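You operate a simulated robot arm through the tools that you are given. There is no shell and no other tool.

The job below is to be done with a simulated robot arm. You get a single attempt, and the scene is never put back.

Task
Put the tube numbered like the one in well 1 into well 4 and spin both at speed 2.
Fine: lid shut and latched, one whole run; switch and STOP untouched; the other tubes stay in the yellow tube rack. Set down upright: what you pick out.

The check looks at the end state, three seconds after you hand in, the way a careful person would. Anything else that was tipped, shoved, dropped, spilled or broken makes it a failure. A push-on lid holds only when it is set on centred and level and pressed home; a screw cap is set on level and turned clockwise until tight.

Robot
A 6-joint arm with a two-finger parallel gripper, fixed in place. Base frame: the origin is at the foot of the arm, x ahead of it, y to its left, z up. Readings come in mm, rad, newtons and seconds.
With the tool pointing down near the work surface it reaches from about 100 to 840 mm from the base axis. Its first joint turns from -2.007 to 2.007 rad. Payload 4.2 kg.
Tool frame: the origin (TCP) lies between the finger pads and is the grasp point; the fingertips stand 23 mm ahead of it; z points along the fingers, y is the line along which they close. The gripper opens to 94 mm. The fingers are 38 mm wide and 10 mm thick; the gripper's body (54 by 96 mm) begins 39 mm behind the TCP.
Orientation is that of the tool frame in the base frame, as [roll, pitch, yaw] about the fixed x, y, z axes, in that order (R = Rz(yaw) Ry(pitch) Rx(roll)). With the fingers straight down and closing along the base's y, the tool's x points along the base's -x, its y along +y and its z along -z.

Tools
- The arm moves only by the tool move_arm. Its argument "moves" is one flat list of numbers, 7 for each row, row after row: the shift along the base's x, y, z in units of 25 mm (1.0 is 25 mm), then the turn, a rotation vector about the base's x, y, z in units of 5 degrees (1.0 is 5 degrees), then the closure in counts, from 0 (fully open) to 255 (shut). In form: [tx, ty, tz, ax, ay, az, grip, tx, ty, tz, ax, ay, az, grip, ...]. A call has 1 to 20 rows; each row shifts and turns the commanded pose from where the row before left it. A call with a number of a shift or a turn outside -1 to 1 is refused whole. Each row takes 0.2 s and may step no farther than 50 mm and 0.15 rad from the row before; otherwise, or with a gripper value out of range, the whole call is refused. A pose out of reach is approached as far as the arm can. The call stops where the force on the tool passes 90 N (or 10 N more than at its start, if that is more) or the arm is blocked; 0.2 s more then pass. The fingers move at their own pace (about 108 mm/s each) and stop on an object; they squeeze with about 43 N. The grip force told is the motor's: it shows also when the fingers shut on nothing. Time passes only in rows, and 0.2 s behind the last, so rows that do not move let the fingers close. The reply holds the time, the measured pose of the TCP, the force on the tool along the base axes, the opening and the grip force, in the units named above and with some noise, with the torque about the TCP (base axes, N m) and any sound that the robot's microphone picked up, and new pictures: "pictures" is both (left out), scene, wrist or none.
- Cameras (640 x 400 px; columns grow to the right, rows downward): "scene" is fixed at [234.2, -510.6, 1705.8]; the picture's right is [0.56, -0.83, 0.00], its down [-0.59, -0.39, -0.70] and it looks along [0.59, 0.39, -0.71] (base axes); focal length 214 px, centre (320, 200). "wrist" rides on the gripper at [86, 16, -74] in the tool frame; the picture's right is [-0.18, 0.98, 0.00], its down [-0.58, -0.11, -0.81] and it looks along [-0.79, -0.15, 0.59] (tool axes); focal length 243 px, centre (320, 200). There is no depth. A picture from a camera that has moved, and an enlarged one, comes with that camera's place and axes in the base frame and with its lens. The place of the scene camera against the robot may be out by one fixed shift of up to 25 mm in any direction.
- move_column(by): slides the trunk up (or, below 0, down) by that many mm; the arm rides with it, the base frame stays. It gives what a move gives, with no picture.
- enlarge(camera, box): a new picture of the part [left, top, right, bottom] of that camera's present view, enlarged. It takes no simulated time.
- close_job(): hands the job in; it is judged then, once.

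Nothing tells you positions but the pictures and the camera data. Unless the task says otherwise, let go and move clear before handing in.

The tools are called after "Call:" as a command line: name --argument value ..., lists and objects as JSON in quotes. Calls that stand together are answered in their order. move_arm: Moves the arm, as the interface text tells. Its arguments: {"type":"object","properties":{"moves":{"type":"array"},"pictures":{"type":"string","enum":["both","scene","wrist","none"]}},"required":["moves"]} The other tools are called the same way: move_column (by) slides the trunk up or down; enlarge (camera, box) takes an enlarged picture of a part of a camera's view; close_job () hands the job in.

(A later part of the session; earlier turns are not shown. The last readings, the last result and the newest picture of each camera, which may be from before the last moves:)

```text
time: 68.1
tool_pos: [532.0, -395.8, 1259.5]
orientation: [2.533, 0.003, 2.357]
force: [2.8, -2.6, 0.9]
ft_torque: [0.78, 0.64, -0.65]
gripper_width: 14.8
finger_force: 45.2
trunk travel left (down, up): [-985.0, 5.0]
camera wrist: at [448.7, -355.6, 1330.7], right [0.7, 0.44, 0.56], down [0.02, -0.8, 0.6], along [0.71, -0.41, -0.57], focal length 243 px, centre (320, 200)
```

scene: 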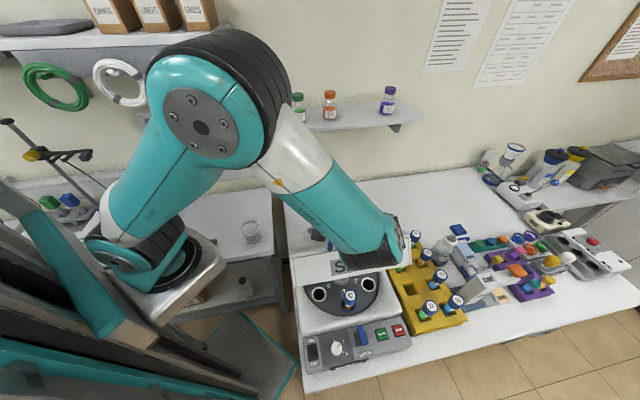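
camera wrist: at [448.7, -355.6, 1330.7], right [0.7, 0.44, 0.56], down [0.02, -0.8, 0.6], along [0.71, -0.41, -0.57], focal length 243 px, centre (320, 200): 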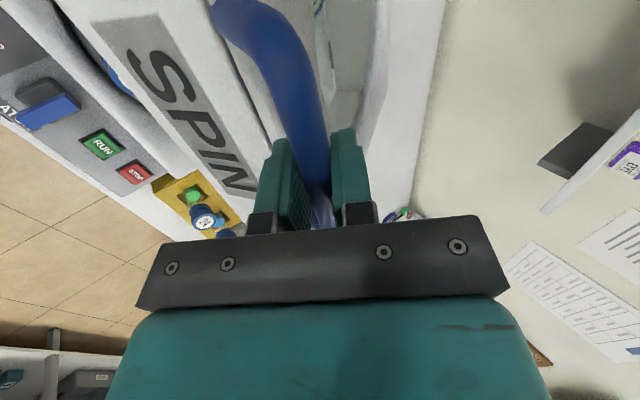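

Forces are near zero, so the arc fit is good. Continuing down.

Call:
move_arm --moves '[-0.458, -0.458, -0.476, 0, 0, 0, 255, -0.444, -0.444, -0.512, 0, 0, 0, 255, -0.421, -0.421, -0.544, 0, 0, 0, 255]' --pictures "none"

Call:
move_arm --moves '[-0.402, -0.402, -0.576, 0, 0, 0, 255, -0.379, -0.379, -0.604, 0, 0, 0, 255, -0.359, -0.359, -0.632, 0, 0, 0, 255]'

```text
time: 68.9
tool_pos: [497.7, -428.1, 1221.3]
orientation: [2.533, 0.0, 2.356]
force: [10.4, -3.4, -4.3]
ft_torque: [0.84, 0.74, -0.36]
gripper_width: 14.7
finger_force: 44.9
trunk travel left (down, up): [-985.0, 5.0]
```

```text
time: 69.7
tool_pos: [470.9, -456.9, 1175.1]
orientation: [2.534, 0.001, 2.357]
force: [17.5, 2.9, -10.6]
ft_torque: [0.2, 0.17, -0.78]
gripper_width: 14.7
finger_force: 45.0
trunk travel left (down, up): [-985.0, 5.0]
camera wrist: at [388.2, -416.2, 1246.9], right [0.7, 0.44, 0.56], down [0.02, -0.8, 0.6], along [0.71, -0.41, -0.57], focal length 243 px, centre (320, 200)
```

scene: 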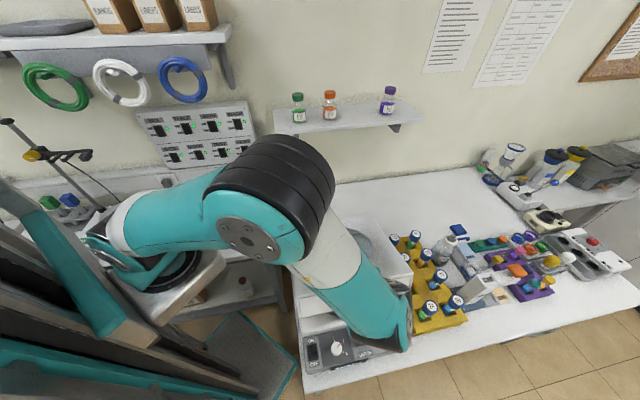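
wrist: 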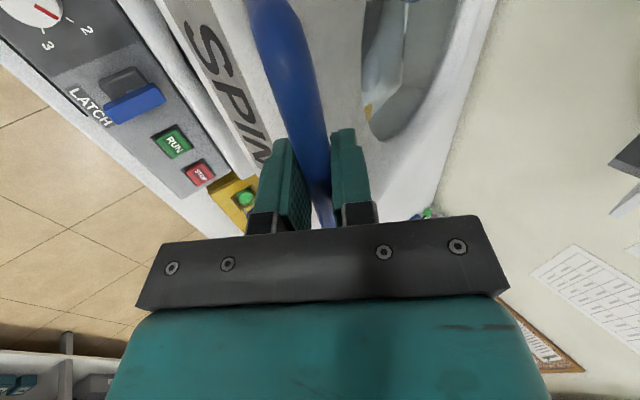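

Nearly there, with slight inward pull. I'll trim the radius by ~1.5 mm and continue.

Call:
move_arm --moves '[-0.3, -0.3, -0.692, 0, 0, 0, 255, -0.308, -0.308, -0.68, 0, 0, 0, 255, -0.283, -0.283, -0.704, 0, 0, 0, 255]'

Call:
enlarge --camera "scene" --box '[280, 220, 430, 380]'

```text
time: 70.5
tool_pos: [447.7, -479.2, 1124.5]
orientation: [2.531, 0.0, 2.359]
force: [18.2, 6.7, -9.3]
ft_torque: [-0.01, -0.12, -0.51]
gripper_width: 14.9
finger_force: 44.5
trunk travel left (down, up): [-985.0, 5.0]
camera wrist: at [365.5, -438.7, 1195.0], right [0.7, 0.44, 0.56], down [0.02, -0.8, 0.6], along [0.71, -0.41, -0.57], focal length 243 px, centre (320, 200)
```

scene: 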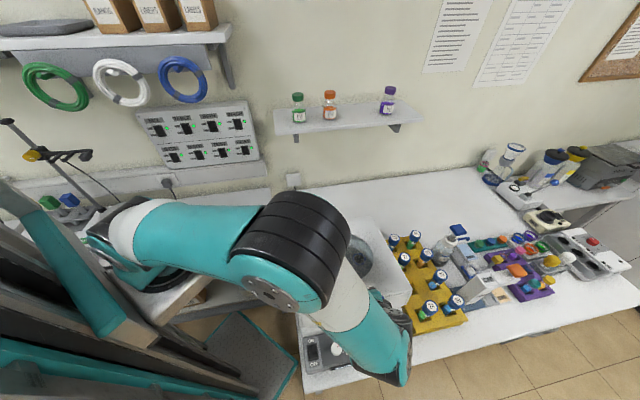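
wrist: 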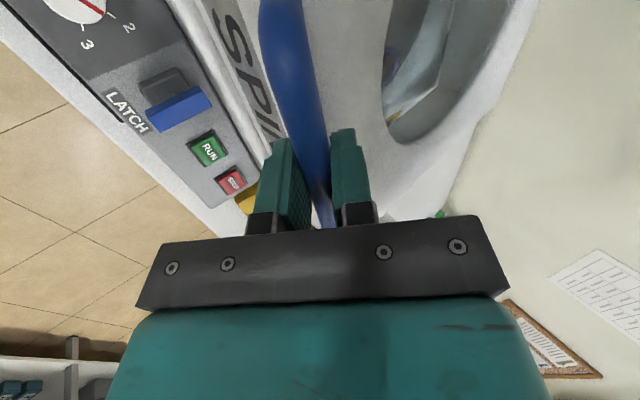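

```text
2.50 times, centred on (355, 300) of scene
camera zoom: at [234.2, -510.6, 1705.8], right [0.56, -0.83, 0.0], down [-0.59, -0.39, -0.7], along [0.59, 0.39, -0.71], focal length 536 px, centre (232, -50)
```

zoom: 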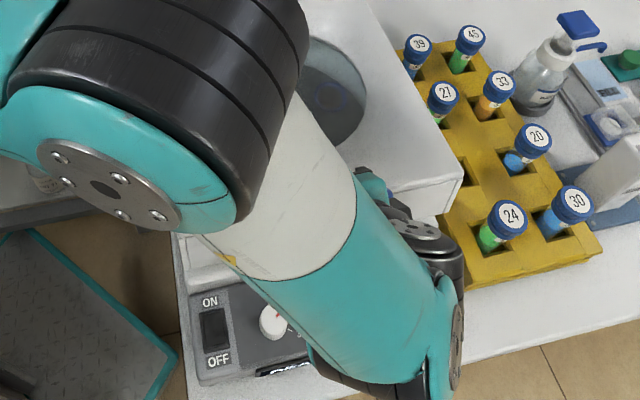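

Still only a light inward pull. Two more rows, then fine steps until the lid meets the housing.

Call:
move_arm --moves '[-0.223, -0.223, -0.632, 0, 0, 0, 255, -0.232, -0.232, -0.736, 0, 0, 0, 255]' --pictures "none"

Call:
move_arm --moves '[-0.102, -0.102, -0.376, 0, 0, 0, 255, -0.102, -0.102, -0.376, 0, 0, 0, 255]' --pictures "wrist"

```text
time: 71.1
tool_pos: [438.0, -489.2, 1090.2]
orientation: [2.532, -0.002, 2.359]
force: [24.1, 12.9, -10.8]
ft_torque: [0.05, -0.05, -0.11]
gripper_width: 14.6
finger_force: 44.7
trunk travel left (down, up): [-985.0, 5.0]
```

```text
time: 71.7
tool_pos: [434.1, -491.8, 1079.9]
orientation: [2.523, 0.012, 2.367]
force: [33.1, 30.4, 67.8]
ft_torque: [1.53, 0.78, -0.97]
gripper_width: 15.4
finger_force: 44.7
trunk travel left (down, up): [-985.0, 5.0]
camera wrist: at [350.6, -452.8, 1149.0], right [0.69, 0.45, 0.57], down [0.02, -0.8, 0.6], along [0.73, -0.4, -0.56], focal length 243 px, centre (320, 200)
```

wrist: 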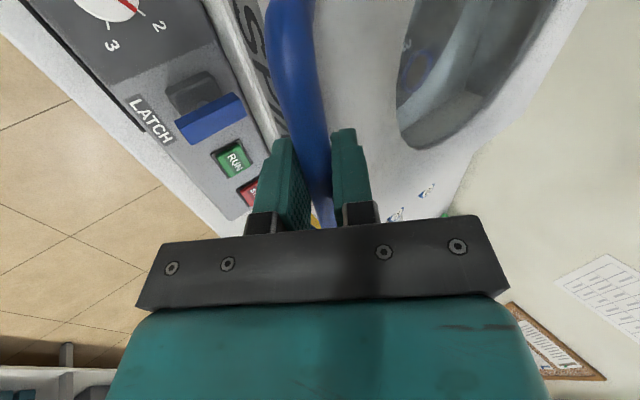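

A strong upward reaction (68 N) appeared at z≈1080: the lid is either home or resting on something. I'll relieve the load and inspect the gap.

Call:
move_arm --moves '[0.08, 0.08, 0.3, 0, 0, 0, 255]' --pictures "wrist"

Call:
enlarge --camera "wrist" --box '[120, 0, 360, 150]'

Call:
enlarge --camera "wrist" --box '[340, 0, 580, 230]'

Call:
enlarge --camera "scene" --box '[280, 200, 440, 380]'

```text
time: 72.1
tool_pos: [434.0, -491.3, 1079.0]
orientation: [2.525, 0.007, 2.358]
force: [31.6, 20.8, 29.4]
ft_torque: [0.14, -0.16, -1.4]
gripper_width: 15.1
finger_force: 45.1
trunk travel left (down, up): [-985.0, 5.0]
camera wrist: at [351.4, -451.9, 1149.9], right [0.69, 0.44, 0.57], down [0.02, -0.8, 0.6], along [0.72, -0.41, -0.56], focal length 243 px, centre (320, 200)
```

wrist: 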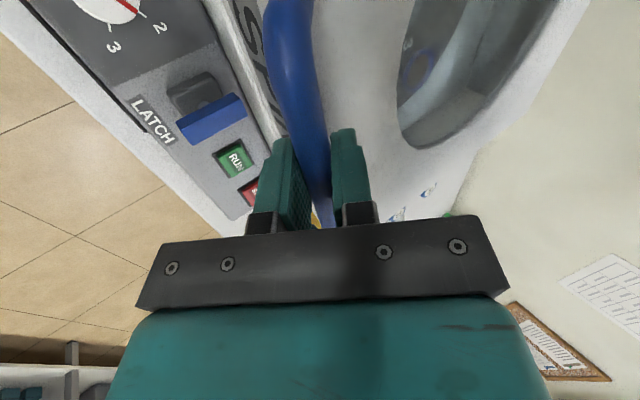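

```text
2.67 times, centred on (240, 75) of wrist
camera zoom: at [351.4, -451.9, 1149.9], right [0.69, 0.44, 0.57], down [0.02, -0.8, 0.6], along [0.72, -0.41, -0.56], focal length 647 px, centre (533, 533)
```

zoom: 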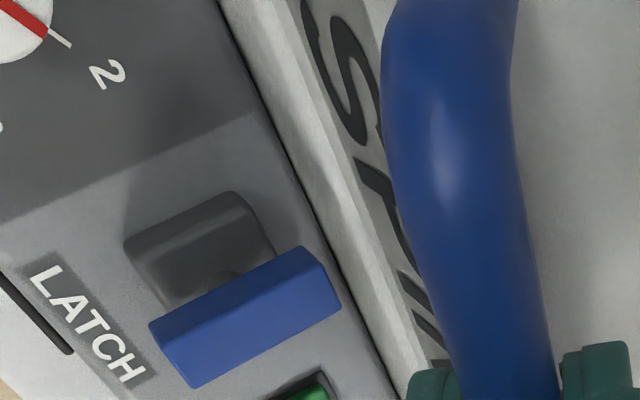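

```text
1.74 times, centred on (460, 115) of wrist
camera zoom: at [351.4, -451.9, 1149.9], right [0.69, 0.44, 0.57], down [0.02, -0.8, 0.6], along [0.72, -0.41, -0.56], focal length 422 px, centre (76, 348)
```

zoom: 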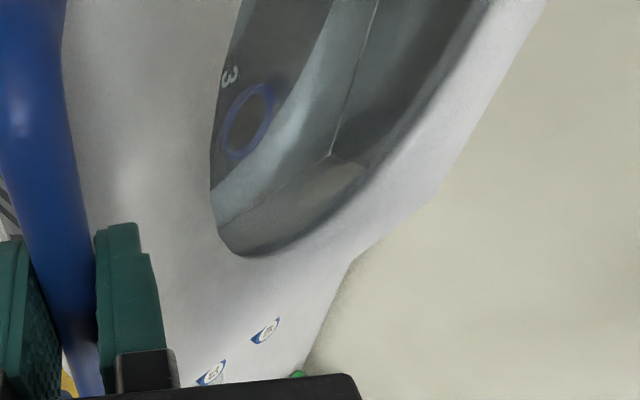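

```text
2.22 times, centred on (360, 290) of scene
camera zoom: at [234.2, -510.6, 1705.8], right [0.56, -0.83, 0.0], down [-0.59, -0.39, -0.7], along [0.59, 0.39, -0.71], focal length 477 px, centre (231, 0)
```

zoom: 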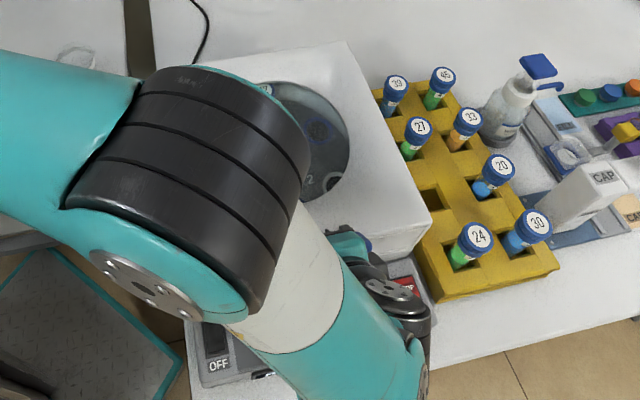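

The lid seems essentially down; the remaining load is mostly along the finger-closing direction. I'll relax toward the lid by 3 mm, release the handle, and back off along the tool axis to inspect.

Call:
move_arm --moves '[0.085, 0.085, 0.08, 0, 0, 0, 255, 0, 0, 0, 0, 0, 0, 157, 0, 0, 0, 0, 0, 0, 157]' --pictures "wrist"

```text
time: 72.9
tool_pos: [434.2, -492.0, 1080.2]
orientation: [2.532, 0.0, 2.358]
force: [0.1, 0.3, 0.0]
ft_torque: [-0.01, 0.01, -0.03]
gripper_width: 36.0
finger_force: 0.0
trunk travel left (down, up): [-985.0, 5.0]
camera wrist: at [351.8, -451.7, 1151.5], right [0.7, 0.44, 0.56], down [0.02, -0.8, 0.6], along [0.71, -0.41, -0.57], focal length 243 px, centre (320, 200)
```

wrist: 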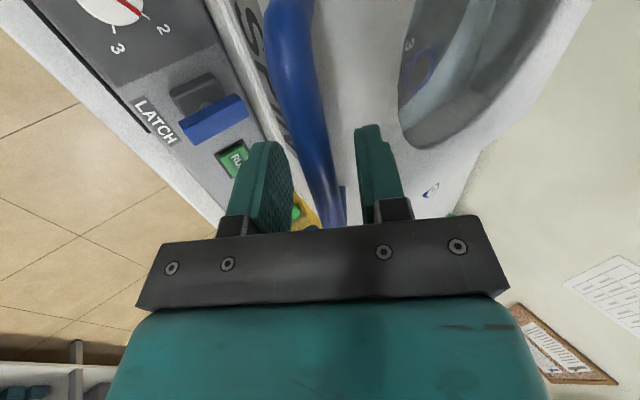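

Released with zero load. Backing off along the tool axis, then clearing the view for the scene camera.

Call:
move_arm --moves '[-0.323, -0.323, 0.656, 0, 0, 0, 157, -0.323, -0.323, 0.656, 0, 0, 0, 157, -0.323, -0.323, 0.656, 0, 0, 0, 157, -0.323, -0.323, 0.656, 0, 0, 0, 157, -0.3, -0.3, 0.8, 0, 0, 0, 157, -0.5, 0.5, 0.8, -0.707, 0.707, 0, 157, -0.5, 0.5, 0.8, -0.707, 0.707, 0, 157, -0.6, 0.6, 0.8, -0.707, 0.707, 0, 157, -0.6, 0.6, 0.8, -0.707, 0.707, 0, 157, -0.6, 0.6, 0.8, -0.707, 0.707, 0, 157, -0.6, 0.6, 0, -0.707, 0.707, 0, 157, -0.6, 0.6, 0, -0.707, 0.707, 0, 157]'

Call:
enlarge --camera "scene" --box '[280, 210, 430, 380]'

```text
time: 75.5
tool_pos: [293.5, -431.6, 1267.2]
orientation: [-3.139, 0.0, 2.355]
force: [0.0, 1.1, 0.7]
ft_torque: [0.03, 0.02, 0.0]
gripper_width: 36.1
finger_force: 0.1
trunk travel left (down, up): [-985.0, 5.0]
camera wrist: at [243.7, -359.1, 1341.6], right [0.83, 0.56, 0.0], down [0.33, -0.49, 0.81], along [0.45, -0.67, -0.59], focal length 243 px, centre (320, 200)
```

scene: 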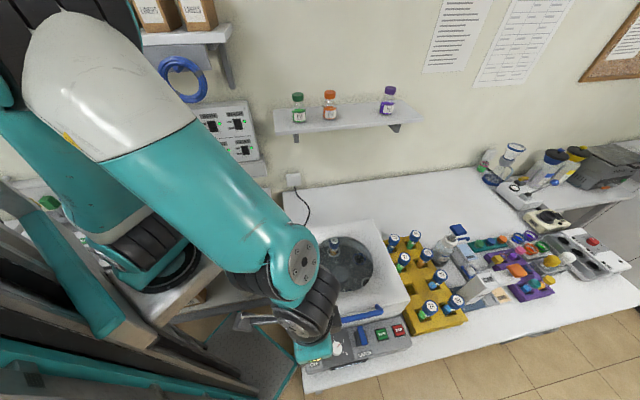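
wrist: 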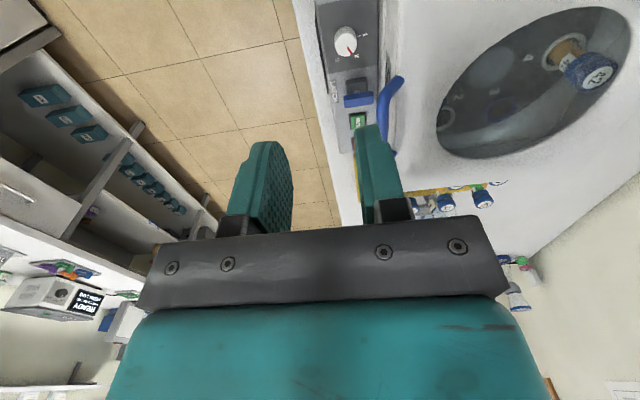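

```text
2.35 times, centred on (355, 295) of scene
camera zoom: at [234.2, -510.6, 1705.8], right [0.56, -0.83, 0.0], down [-0.59, -0.39, -0.7], along [0.59, 0.39, -0.71], focal length 505 px, centre (238, -24)
```

zoom: 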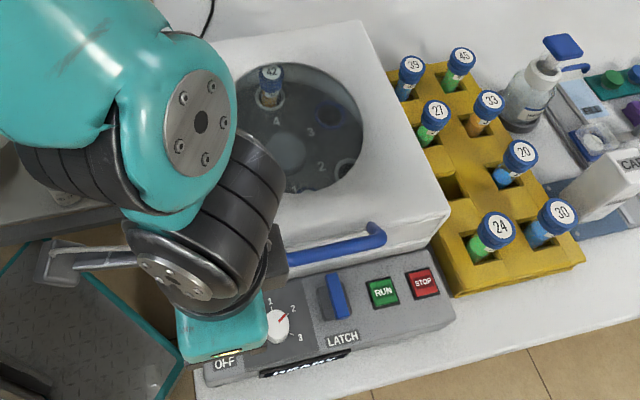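

The lid appears shut with the pointer on 2. I'll enlarge both views to check the seam for a gap.

Call:
enlarge --camera "wrist" --box '[300, 0, 460, 150]'

Call:
enlarge --camera "scene" --box '[340, 260, 420, 340]'

```text
2.67 times, centred on (380, 75) of wrist
camera zoom: at [243.7, -359.1, 1341.6], right [0.83, 0.56, 0.0], down [0.33, -0.49, 0.81], along [0.45, -0.67, -0.59], focal length 647 px, centre (160, 533)
```

zoom: 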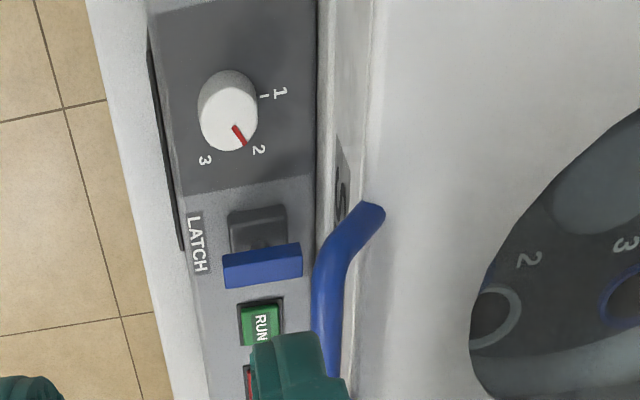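

```text
5.00 times, centred on (380, 300) of scene
camera zoom: at [234.2, -510.6, 1705.8], right [0.56, -0.83, 0.0], down [-0.59, -0.39, -0.7], along [0.59, 0.39, -0.71], focal length 1072 px, centre (20, -300)
```

zoom: 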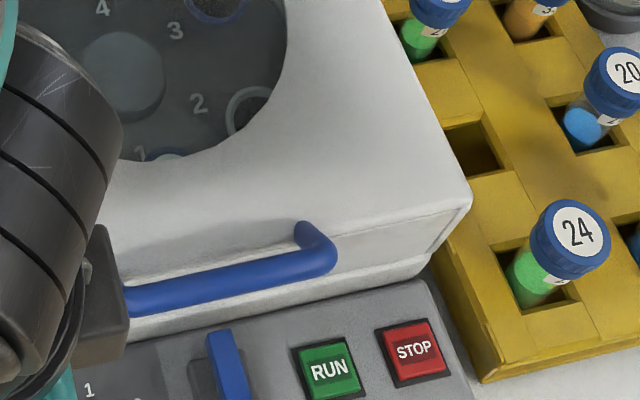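

Call:
enlarge --camera "scene" --box '[370, 285, 410, 310]'

Call:
enlarge --camera "wrist" --box '[370, 0, 420, 60]'

```text
16.00 times, centred on (390, 298) of scene
camera zoom: at [234.2, -510.6, 1705.8], right [0.56, -0.83, 0.0], down [-0.59, -0.39, -0.7], along [0.59, 0.39, -0.71], focal length 3432 px, centre (-800, -1360)
```

zoom: 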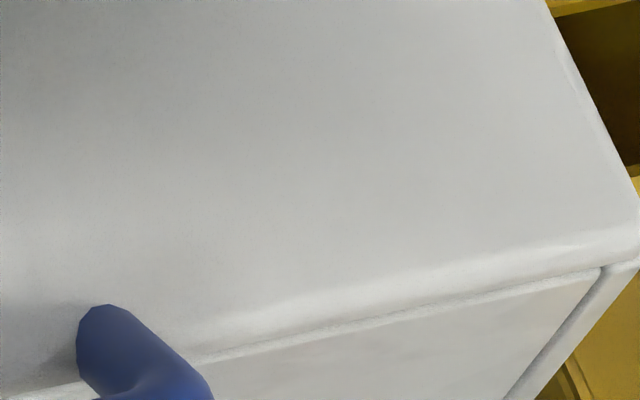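

```text
6.67 times, centred on (395, 30) of wrist
camera zoom: at [243.7, -359.1, 1341.6], right [0.83, 0.56, 0.0], down [0.33, -0.49, 0.81], along [0.45, -0.67, -0.59], focal length 1618 px, centre (-180, 1333)
```

zoom: 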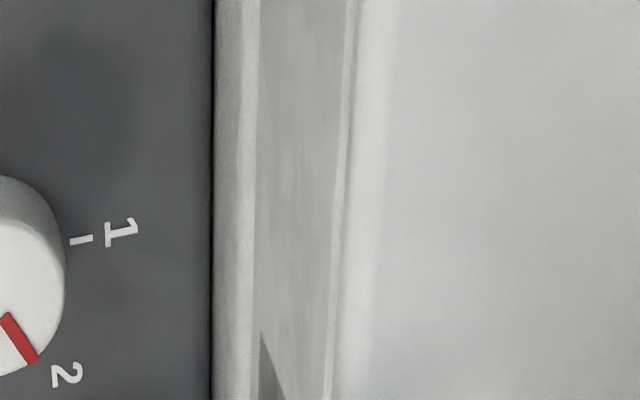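

The seam is hard to judge from here. I'll go round to the front with the camera facing the lid, tilted 25°. That is also the pose for working the latch without hitting the handle.

Call:
move_arm --moves '[0, 0, 0, 0, 0, 1, 157, 0, 0, 0, 0, 0, 1, 157, 0, 0, 0, 0, 0, 1, 157, 0, 0, 0, 0, 0, 1, 157, 0, 0, 0, 0, 0, 1, 157, 0, 0, 0, 0, 0, 1, 157, 0, 0, 0, 0, 0, 1, 157, 0, 0, 0, 0, 0, 1, 157, 0, 0, 0, 0, 0, 1, 157, 0, 0, 0, 0, 0, 1, 157, 0, 0, 0, 0, 0, 1, 157, 0, 0, 0, 0, 0, 1, 157, 0, 0, 0, 0, 0, 1, 157, 0, 0, 0, 0, 0, 1, 157, 0, 0, 0, 0, 0, 1, 157, 0, 0, 0, 0, 0, 1, 157, 0, 0, 0, 0, 0, 1, 157, 0, 0, 0, 0, 0, 1, 157]' --pictures "none"

Call:
move_arm --moves '[0.3, -0.6, -0.2, 0.707, -0.707, 0, 157, 0.5, -0.6, -0.4, 0.707, -0.707, 0, 157, 0.5, -0.7, -0.8, 0.707, -0.707, 0, 157, 0.5, -0.7, -0.9, 0.707, -0.707, 0, 157, 0.5, -0.8, -1, 0.707, -0.707, 0, 157, 0.5, -0.8, -1, 0, 0, 0, 157, 0.5, -0.6, -0.9, 0, 0, 0, 157, 0.35, -0.3, -0.9, 0, 0, 0, 157]'

Call:
enlarge --camera "wrist" --box '[200, 0, 460, 220]'

```text
time: 79.3
tool_pos: [293.8, -432.6, 1266.6]
orientation: [-3.141, 0.0, -2.355]
force: [-0.1, 0.3, 0.2]
ft_torque: [0.02, 0.01, 0.01]
gripper_width: 36.1
finger_force: 0.1
trunk travel left (down, up): [-985.0, 5.0]
```

```text
time: 81.1
tool_pos: [385.2, -560.4, 1114.4]
orientation: [-3.141, 0.435, -2.357]
force: [-0.3, 0.9, -0.7]
ft_torque: [-0.01, -0.01, 0.01]
gripper_width: 36.1
finger_force: 0.0
trunk travel left (down, up): [-985.0, 5.0]
camera wrist: at [295.7, -626.3, 1145.5], right [-0.58, 0.81, 0.08], down [0.21, 0.06, 0.98], along [0.79, 0.58, -0.2], focal length 243 px, centre (320, 200)
```

scene: 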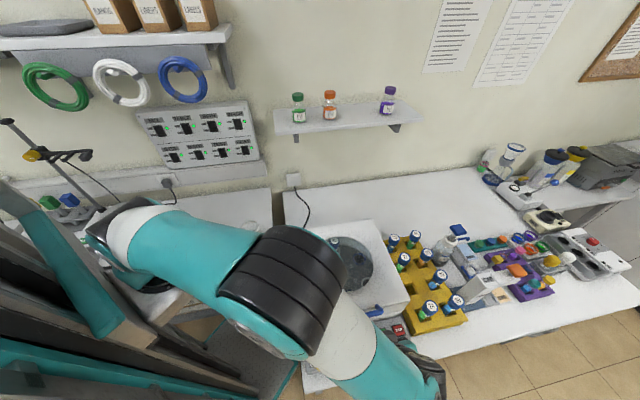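
wrist: 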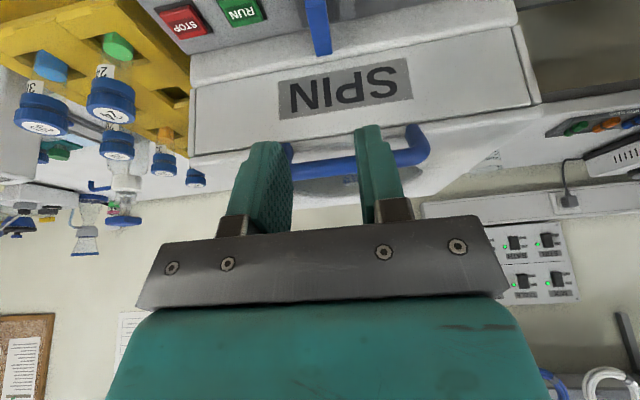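

```text
1.82 times, centred on (330, 110) of wrist
camera zoom: at [295.7, -626.3, 1145.5], right [-0.58, 0.81, 0.08], down [0.21, 0.06, 0.98], along [0.79, 0.58, -0.2], focal length 441 px, centre (302, 364)
```

zoom: 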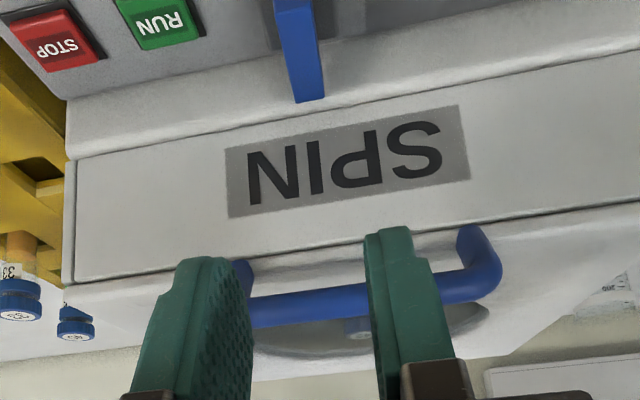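

The seam shows no gap, so the lid is fully shut. Next I'll bring the fingers down around the latch T-bar, from the front at 25° tilt to clear the handle.

Call:
move_arm --moves '[0.25, 0.333, -0.989, 0, 0, 0, 157, 0.2913, 0.2913, -0.989, 0, 0, 0, 157, 0.2913, 0.2913, -0.989, 0, 0, 0, 157, 0.2913, 0.2913, -0.989, 0, 0, 0, 157, 0.2913, 0.2913, -0.989, 0, 0, 0, 157, 0, 0, 0, 0, 0, 0, 157]'

Call:
enlarge --camera "wrist" --box '[200, 50, 440, 220]'

```text
time: 82.5
tool_pos: [419.4, -522.1, 991.5]
orientation: [-3.141, 0.437, -2.356]
force: [0.3, -1.0, -0.5]
ft_torque: [0.01, -0.01, -0.02]
gripper_width: 36.3
finger_force: 0.1
trunk travel left (down, up): [-985.0, 5.0]
camera wrist: at [330.3, -587.9, 1022.4], right [-0.58, 0.81, 0.08], down [0.21, 0.06, 0.98], along [0.79, 0.58, -0.2], focal length 243 px, centre (320, 200)
```

scene: 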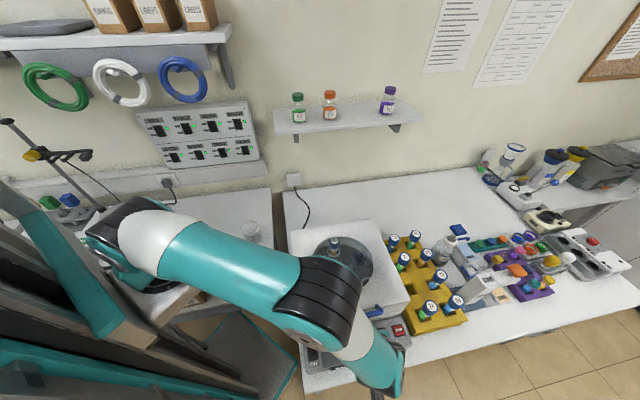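
wrist: 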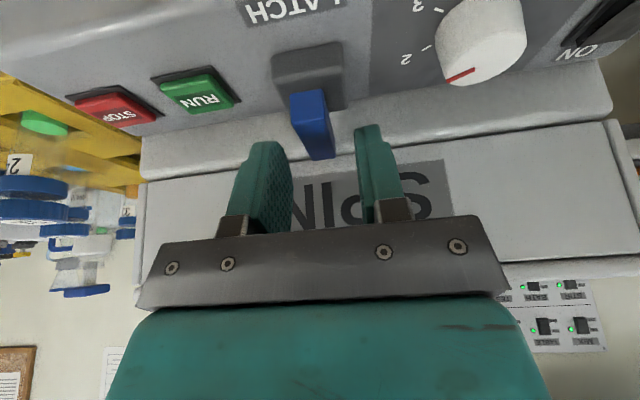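

```text
2.35 times, centred on (320, 135) of wrist
camera zoom: at [330.3, -587.9, 1022.4], right [-0.58, 0.81, 0.08], down [0.21, 0.06, 0.98], along [0.79, 0.58, -0.2], focal length 571 px, centre (320, 353)
```

zoom: 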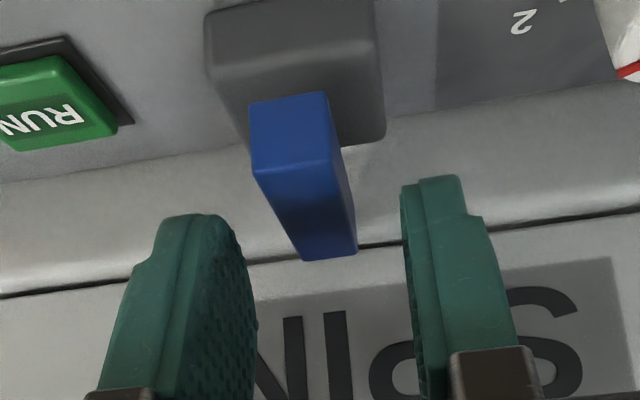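

The T-bar is lined up between the fingers. One more short advance and then close on it.

Call:
move_arm --moves '[0.171, 0.128, -0.5, 0, 0, 0, 157, 0.171, 0.128, -0.5, 0, 0, 0, 157, 0, 0, 0, 0, 0, 0, 157]' --pictures "wrist"

Call:
enlarge --camera "wrist" --box '[200, 50, 440, 220]'

```text
time: 83.3
tool_pos: [429.3, -515.9, 965.8]
orientation: [3.141, 0.436, -2.356]
force: [0.4, 0.6, 0.0]
ft_torque: [0.03, 0.01, -0.03]
gripper_width: 36.0
finger_force: 0.1
trunk travel left (down, up): [-985.0, 5.0]
camera wrist: at [339.5, -581.6, 996.9], right [-0.58, 0.81, 0.08], down [0.21, 0.05, 0.98], along [0.79, 0.58, -0.2], focal length 243 px, centre (320, 200)
```

wrist: 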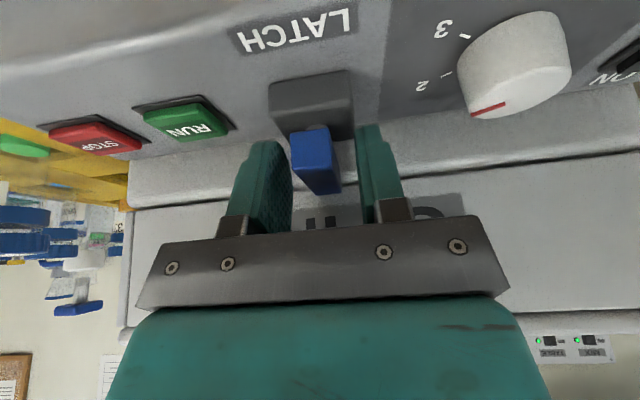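

```text
2.35 times, centred on (320, 135) of wrist
camera zoom: at [339.5, -581.6, 996.9], right [-0.58, 0.81, 0.08], down [0.21, 0.05, 0.98], along [0.79, 0.58, -0.2], focal length 571 px, centre (320, 353)
```

zoom: 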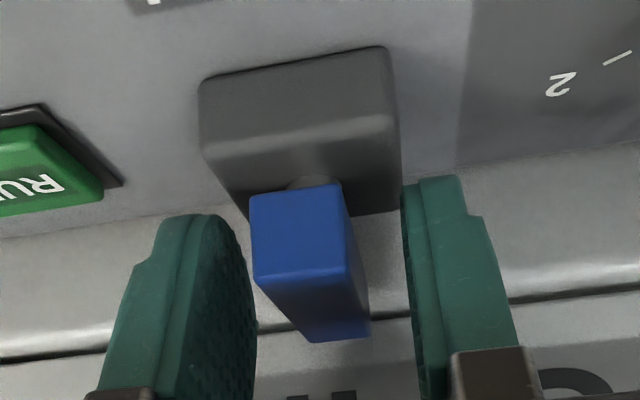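

The bar sits on a round stalk, confirming it's a turn-latch. I'll grip it.

Call:
move_arm --moves '[0, 0, 0, 0, 0, 0, 255, 0, 0, 0, 0, 0, 0, 255]' --pictures "none"

Call:
move_arm --moves '[0, 0, 0, 0, 0, -1, 255, 0, 0, 0, 0, 0, -1, 255]' --pictures "wrist"

```text
time: 83.9
tool_pos: [428.6, -515.1, 965.9]
orientation: [3.14, 0.436, -2.359]
force: [-4.2, 3.9, 0.0]
ft_torque: [-0.23, 0.12, -0.01]
gripper_width: 15.9
finger_force: 45.1
trunk travel left (down, up): [-985.0, 5.0]
```

```text
time: 84.5
tool_pos: [428.5, -514.6, 964.9]
orientation: [3.14, 0.436, -2.534]
force: [-9.8, 5.8, -3.1]
ft_torque: [0.17, -0.6, 0.01]
gripper_width: 15.9
finger_force: 45.7
trunk travel left (down, up): [-985.0, 5.0]
camera wrist: at [328.7, -564.4, 996.9], right [-0.42, 0.9, 0.08], down [0.22, 0.02, 0.98], along [0.88, 0.43, -0.2], focal length 243 px, centre (320, 200)
```

wrist: 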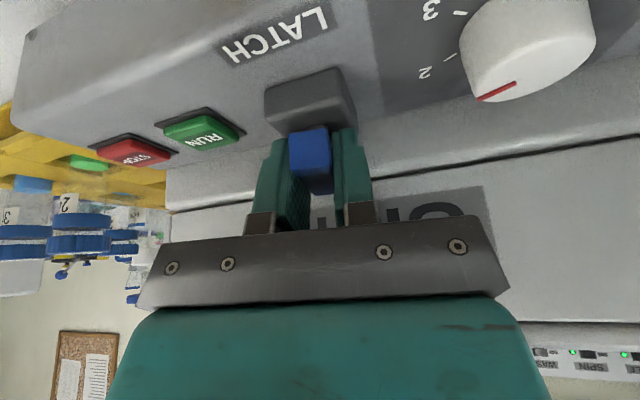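

The T-bar turns freely clockwise, with no resisting torque at 10°. The gripper body would meet the lid beyond ~30°, so I'll turn to 25° by grip, release, and push the rest with closed fingertips from the front.

Call:
move_arm --moves '[0, 0, 0, 0, 0, -1, 255, 0, 0, 0, 0, 0, -1, 255, 0, 0, 0, 0, 0, -1, 255]' --pictures "wrist"

Call:
enlarge --camera "wrist" --box '[200, 50, 440, 220]'

```text
time: 85.3
tool_pos: [429.7, -513.7, 964.9]
orientation: [3.139, 0.435, -2.795]
force: [-15.2, 6.6, -3.1]
ft_torque: [0.26, -1.17, 0.01]
gripper_width: 15.4
finger_force: 45.2
trunk travel left (down, up): [-985.0, 5.0]
camera wrist: at [319.2, -536.8, 997.0], right [-0.18, 0.98, 0.08], down [0.21, -0.04, 0.98], along [0.96, 0.19, -0.2], focal length 243 px, centre (320, 200)
```

wrist: 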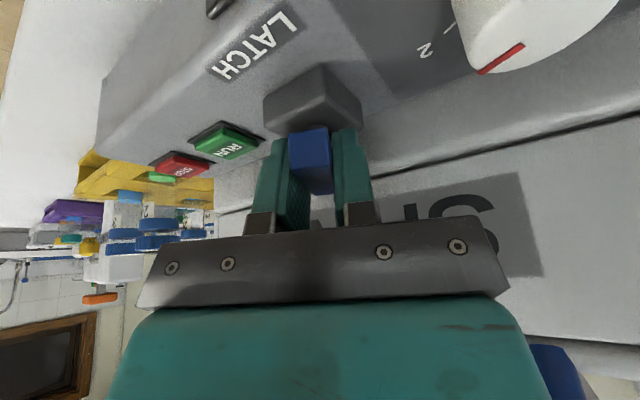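

```text
2.35 times, centred on (320, 135) of wrist
camera zoom: at [319.2, -536.8, 997.0], right [-0.18, 0.98, 0.08], down [0.21, -0.04, 0.98], along [0.96, 0.19, -0.2], focal length 571 px, centre (320, 353)
```

zoom: 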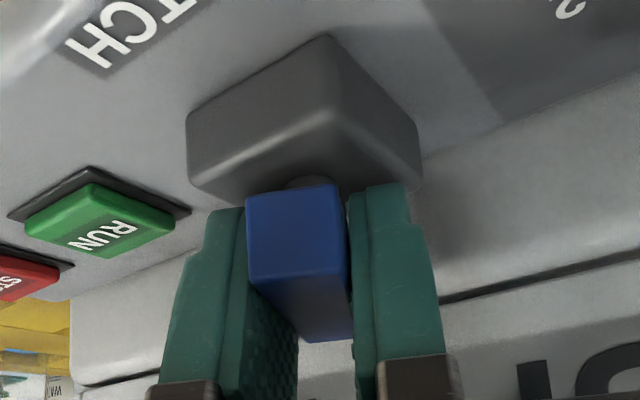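

At 25° and still free-turning. I'll release, back off, square the tool up again, and close the fingers for pushing.

Call:
move_arm --moves '[0, 0, 0, 0, 0, 0, 157, 0, 0, 0, 0, 0, 0, 157, -0.318, -0.116, 0.725, 0, 0, 0, 157, -0.318, -0.116, 0.725, 0, 0, 0, 157, -0.318, -0.116, 0.725, 0, 0, 0, 157, 0, 0, 0, 0, 0, 1, 255, 0, 0, 0, 0, 0, 1, 255, 0, 0, 0, 0, 0, 1, 255, 0, 0, 0, 0, 0, 1, 255, 0, 0, 0, 0, 0, 1, 255, 0, 0, 0, 0, 0, 0, 255]' --pictures "wrist"

Call:
enlarge --camera "wrist" --box '[200, 0, 440, 200]'

```text
time: 87.7
tool_pos: [405.3, -523.6, 1019.7]
orientation: [3.141, 0.437, -2.355]
force: [-0.3, 0.6, 1.2]
ft_torque: [0.01, -0.02, -0.04]
gripper_width: 0.2
finger_force: 42.8
trunk travel left (down, up): [-985.0, 5.0]
camera wrist: at [316.1, -590.2, 1051.5], right [-0.58, 0.81, 0.08], down [0.21, 0.06, 0.98], along [0.79, 0.58, -0.2], focal length 243 px, centre (320, 200)
```

wrist: 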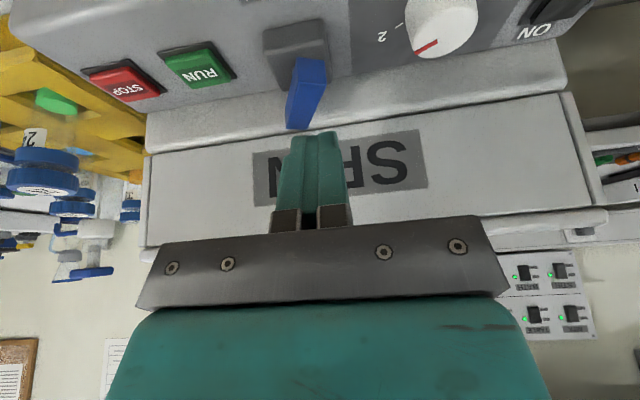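

```text
2.00 times, centred on (320, 100) of wrist
camera zoom: at [316.1, -590.2, 1051.5], right [-0.58, 0.81, 0.08], down [0.21, 0.06, 0.98], along [0.79, 0.58, -0.2], focal length 485 px, centre (320, 400)
```

zoom: 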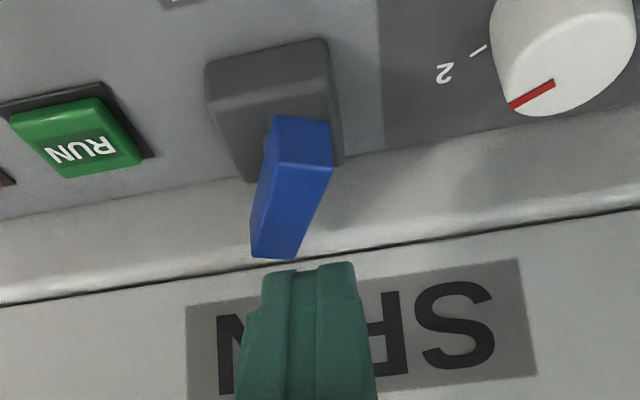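

The bar holds at 25°, with its pivot near r 668, b −61. I'll set the closed fingertips beside its front end on the right and push it left (clockwise).

Call:
move_arm --moves '[0.012, -0.758, 0, 0, 0, 0, 255, 0.012, -0.758, 0, 0, 0, 0, 255, 0.097, 0.097, -0.716, 0, 0, 0, 255, 0.097, 0.097, -0.716, 0, 0, 0, 255, 0.097, 0.097, -0.716, 0, 0, 0, 255, 0, 0, 0, 0, 0, 0, 255]' --pictures "wrist"

Call:
enlarge --camera "wrist" --box '[200, 50, 440, 220]'

```text
time: 89.1
tool_pos: [413.4, -553.9, 966.1]
orientation: [3.141, 0.436, -2.357]
force: [0.7, -0.4, 0.4]
ft_torque: [-0.01, -0.03, -0.03]
gripper_width: 0.0
finger_force: 42.1
trunk travel left (down, up): [-985.0, 5.0]
camera wrist: at [324.2, -620.6, 997.0], right [-0.58, 0.81, 0.08], down [0.21, 0.05, 0.98], along [0.79, 0.58, -0.2], focal length 243 px, centre (320, 200)
```

wrist: 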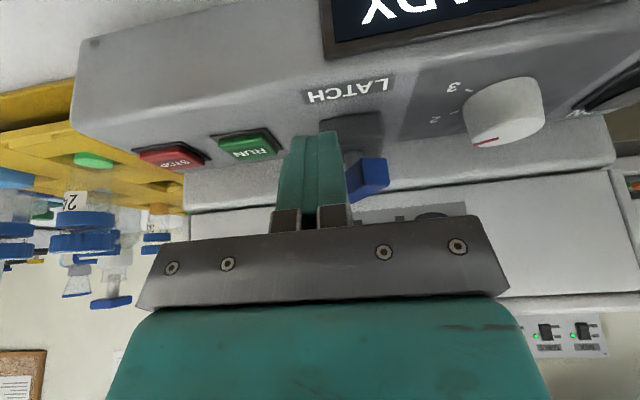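

```text
2.35 times, centred on (320, 135) of wrist
camera zoom: at [324.2, -620.6, 997.0], right [-0.58, 0.81, 0.08], down [0.21, 0.05, 0.98], along [0.79, 0.58, -0.2], focal length 571 px, centre (320, 353)
```

zoom: 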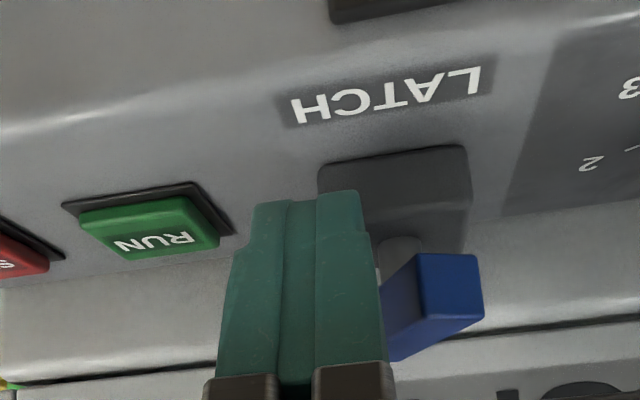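

The fingertips are beside the bar's front end. I'll push left in small steps.

Call:
move_arm --moves '[-0.12, 0.12, 0, 0, 0, 0, 255, -0.12, 0.12, 0, 0, 0, 0, 255, -0.12, 0.12, 0, 0, 0, 0, 255]' --pictures "none"

Call:
move_arm --moves '[-0.12, 0.12, 0, 0, 0, 0, 255, -0.12, 0.12, 0, 0, 0, 0, 255]' --pictures "wrist"

Call:
enlarge --camera "wrist" --box '[200, 50, 440, 220]'

```text
time: 89.9
tool_pos: [404.2, -545.7, 965.5]
orientation: [3.141, 0.436, -2.355]
force: [0.7, -1.2, -0.6]
ft_torque: [0.01, -0.03, -0.03]
gripper_width: 0.1
finger_force: 42.6
trunk travel left (down, up): [-985.0, 5.0]
```

```text
time: 90.5
tool_pos: [398.9, -539.4, 966.9]
orientation: [3.14, 0.437, -2.356]
force: [0.2, -0.5, 0.5]
ft_torque: [0.0, -0.02, -0.01]
gripper_width: 0.2
finger_force: 42.0
trunk travel left (down, up): [-985.0, 5.0]
camera wrist: at [308.8, -605.9, 997.7], right [-0.58, 0.81, 0.08], down [0.21, 0.05, 0.98], along [0.79, 0.58, -0.2], focal length 243 px, centre (320, 200)
```

wrist: 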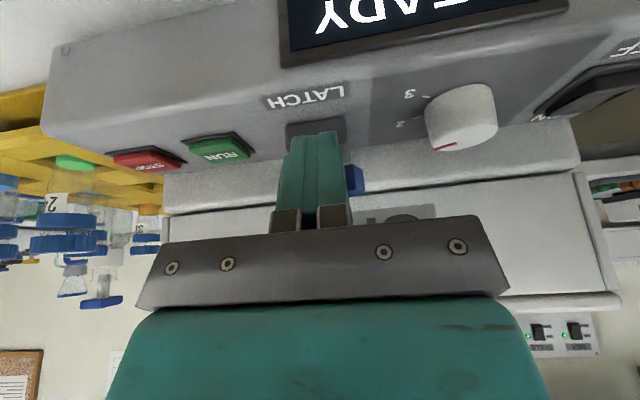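

```text
2.35 times, centred on (320, 135) of wrist
camera zoom: at [308.8, -605.9, 997.7], right [-0.58, 0.81, 0.08], down [0.21, 0.05, 0.98], along [0.79, 0.58, -0.2], focal length 571 px, centre (320, 353)
```

zoom: 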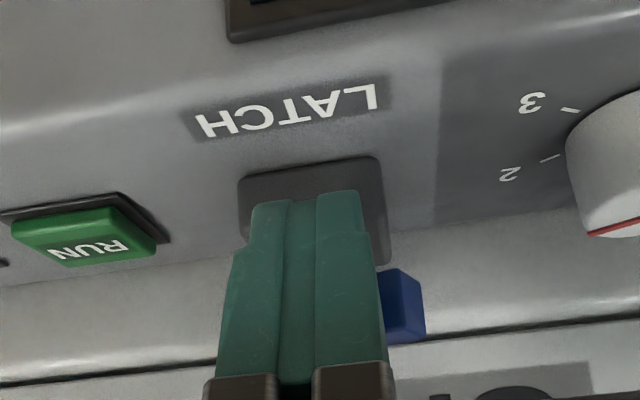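

No resistance yet. I'll push a bit further and then lift to see the bar's angle.

Call:
move_arm --moves '[-0.12, 0.12, 0, 0, 0, 0, 255, -0.1, 0.1, 0, 0, 0, 0, 255, -0.15, -0.15, 0.6, 0, 0, 0, 255, -0.15, -0.15, 0.6, 0, 0, 0, 255, -0.15, -0.15, 0.6, 0, 0, 0, 255]' --pictures "wrist"

Call:
enlarge --camera "wrist" --box '[200, 0, 440, 200]'

```text
time: 91.7
tool_pos: [382.4, -545.0, 1011.2]
orientation: [-3.141, 0.436, -2.356]
force: [-0.1, 0.1, -0.6]
ft_torque: [0.01, -0.03, 0.01]
gripper_width: 0.2
finger_force: 42.1
trunk travel left (down, up): [-985.0, 5.0]
camera wrist: at [292.3, -611.2, 1042.6], right [-0.58, 0.81, 0.08], down [0.21, 0.05, 0.98], along [0.79, 0.58, -0.2], focal length 243 px, centre (320, 200)
```

wrist: 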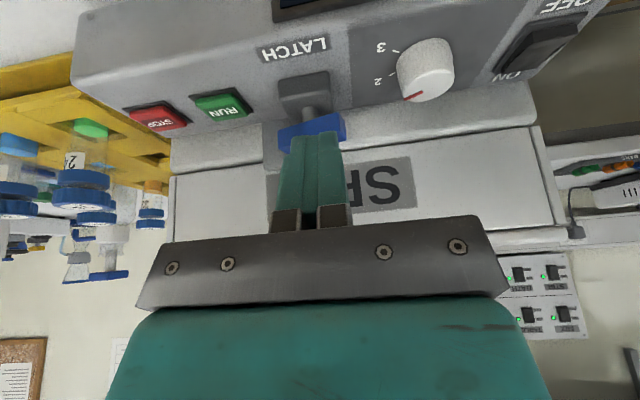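

```text
2.00 times, centred on (320, 100) of wrist
camera zoom: at [292.3, -611.2, 1042.6], right [-0.58, 0.81, 0.08], down [0.21, 0.05, 0.98], along [0.79, 0.58, -0.2], focal length 485 px, centre (320, 400)
```

zoom: 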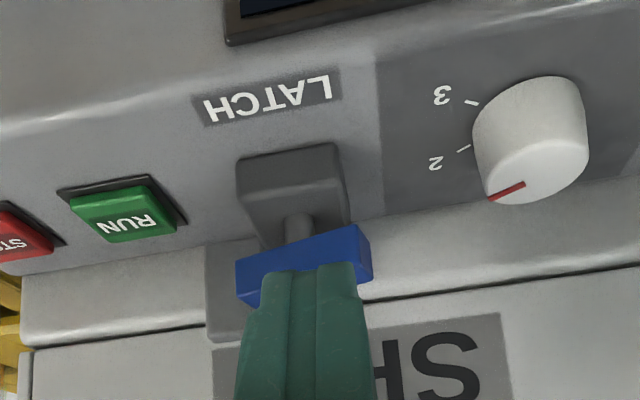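

The bar has swung across to nearly parallel with the panel. I'll step back for an unobstructed look at the latch and the grey patch behind it.

Call:
move_arm --moves '[-0.6, -0.4, 0.6, 0, 0, 0, 255, -0.7, -0.3, 0.6, 0, 0, 0, 255, -0.7, -0.3, 0.6, 0, 0, 0, 255]'

Call:
enlarge --camera "wrist" --box '[180, 0, 420, 150]'

Call:
enlarge --camera "scene" --box '[330, 280, 420, 360]'

```text
time: 92.5
tool_pos: [330.7, -569.1, 1055.9]
orientation: [-3.14, 0.436, -2.356]
force: [1.3, 1.1, 0.0]
ft_torque: [-0.03, 0.01, -0.03]
gripper_width: 0.0
finger_force: 42.5
trunk travel left (down, up): [-985.0, 5.0]
camera wrist: at [241.4, -636.2, 1087.0], right [-0.58, 0.81, 0.08], down [0.21, 0.05, 0.98], along [0.79, 0.58, -0.2], focal length 243 px, centre (320, 200)
```

scene: 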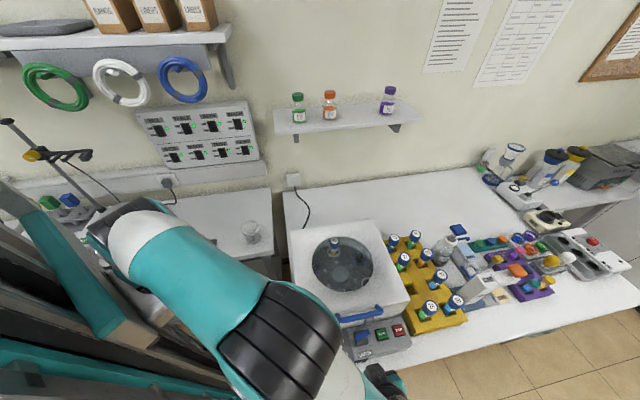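
wrist: 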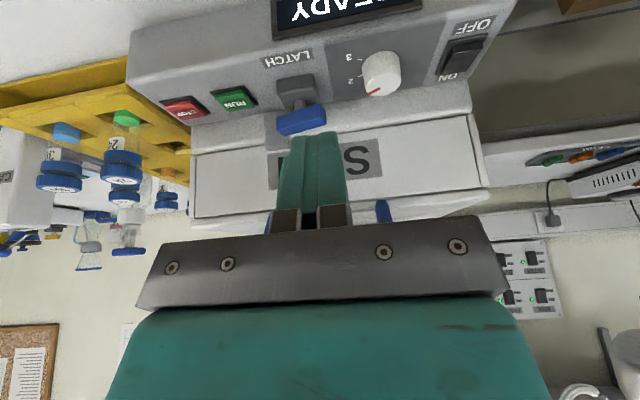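

```text
2.67 times, centred on (300, 75) of wrist
camera zoom: at [241.4, -636.2, 1087.0], right [-0.58, 0.81, 0.08], down [0.21, 0.05, 0.98], along [0.79, 0.58, -0.2], focal length 647 px, centre (373, 533)
```

zoom: 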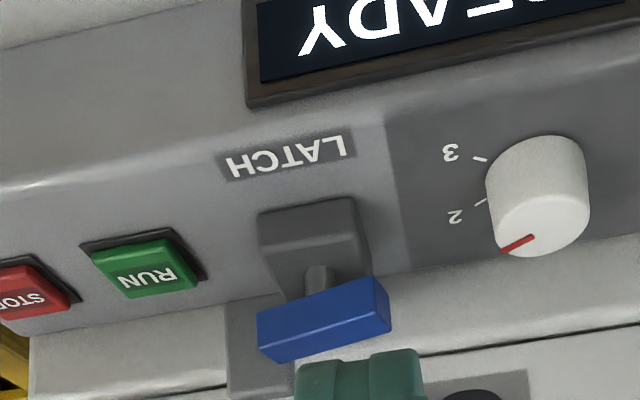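

```text
5.00 times, centred on (375, 320) of scene
camera zoom: at [234.2, -510.6, 1705.8], right [0.56, -0.83, 0.0], down [-0.59, -0.39, -0.7], along [0.59, 0.39, -0.71], focal length 1072 px, centre (45, -400)
```

zoom: 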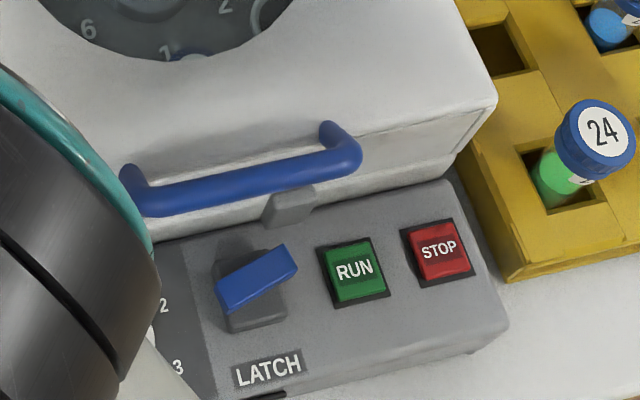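

A grey hook has swung over the lid's front, so the latch is engaging. The bar is at ~77°, so I'll push its left end back the last few degrees to the stop.

Call:
move_arm --moves '[0.88, 0.634, -1, 0, 0, 0, 255, 0.88, 0.634, -1, 0, 0, 0, 255, 0.07, 0.07, -0.8, 0, 0, 0, 255, 0.07, 0.07, -0.8, 0, 0, 0, 255, 0.12, 0.12, 0, 0, 0, 0, 255]' --pictures "wrist"

Call:
enlarge --camera "wrist" --box '[200, 50, 440, 220]'

```text
time: 93.7
tool_pos: [382.4, -532.6, 965.7]
orientation: [3.141, 0.436, -2.357]
force: [0.3, -0.1, 0.1]
ft_torque: [-0.04, -0.03, 0.0]
gripper_width: 0.0
finger_force: 42.8
trunk travel left (down, up): [-985.0, 5.0]
camera wrist: at [292.7, -598.0, 997.1], right [-0.58, 0.81, 0.08], down [0.21, 0.06, 0.98], along [0.79, 0.58, -0.2], focal length 243 px, centre (320, 200)
```

wrist: 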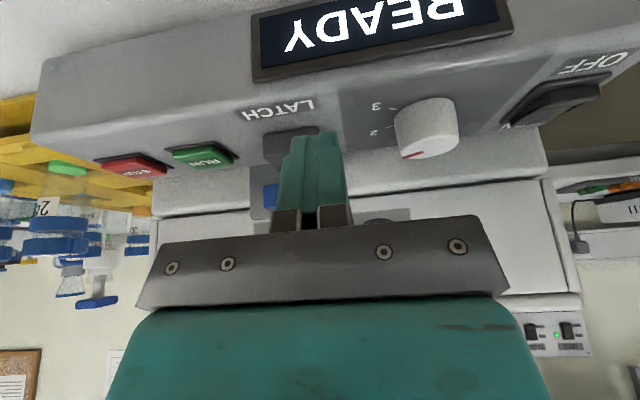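

```text
2.35 times, centred on (320, 135) of wrist
camera zoom: at [292.7, -598.0, 997.1], right [-0.58, 0.81, 0.08], down [0.21, 0.06, 0.98], along [0.79, 0.58, -0.2], focal length 571 px, centre (320, 353)
```

zoom: 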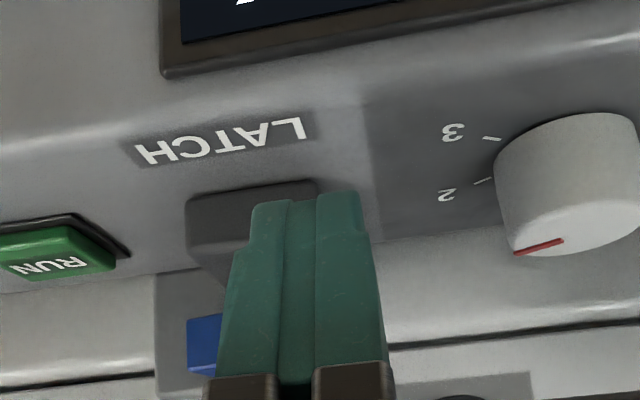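

Call:
move_arm --moves '[0.085, 0.085, 0, 0, 0, 0, 255, 0.085, 0.085, 0, 0, 0, 0, 255, 0.085, 0.085, 0, 0, 0, 0, 255]' --pictures "none"

Call:
move_arm --moves '[0.06, 0.06, 0, 0, 0, 0, 255]' --pictures "none"

Call:
move_arm --moves '[0.06, 0.06, 0, 0, 0, 0, 255]' --pictures "wrist"

```text
time: 94.5
tool_pos: [388.4, -526.0, 965.1]
orientation: [3.141, 0.436, -2.356]
force: [-0.1, -0.3, -0.6]
ft_torque: [0.01, -0.02, 0.04]
gripper_width: 0.1
finger_force: 42.5
trunk travel left (down, up): [-985.0, 5.0]
```

```text
time: 94.9
tool_pos: [390.2, -524.3, 966.3]
orientation: [3.141, 0.437, -2.355]
force: [-1.8, -0.7, 0.4]
ft_torque: [-0.02, 0.02, 0.03]
gripper_width: 0.1
finger_force: 42.3
trunk travel left (down, up): [-985.0, 5.0]
```

```text
time: 95.3
tool_pos: [390.0, -524.6, 966.2]
orientation: [3.141, 0.433, -2.361]
force: [-8.1, -6.2, 0.4]
ft_torque: [0.02, 0.16, 0.03]
gripper_width: 0.0
finger_force: 42.7
trunk travel left (down, up): [-985.0, 5.0]
camera wrist: at [300.3, -590.3, 997.9], right [-0.57, 0.81, 0.08], down [0.21, 0.06, 0.98], along [0.79, 0.58, -0.2], focal length 243 px, centre (320, 200)
```

wrist: 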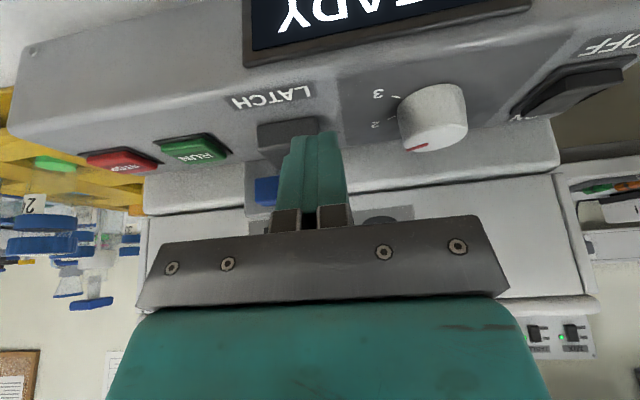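

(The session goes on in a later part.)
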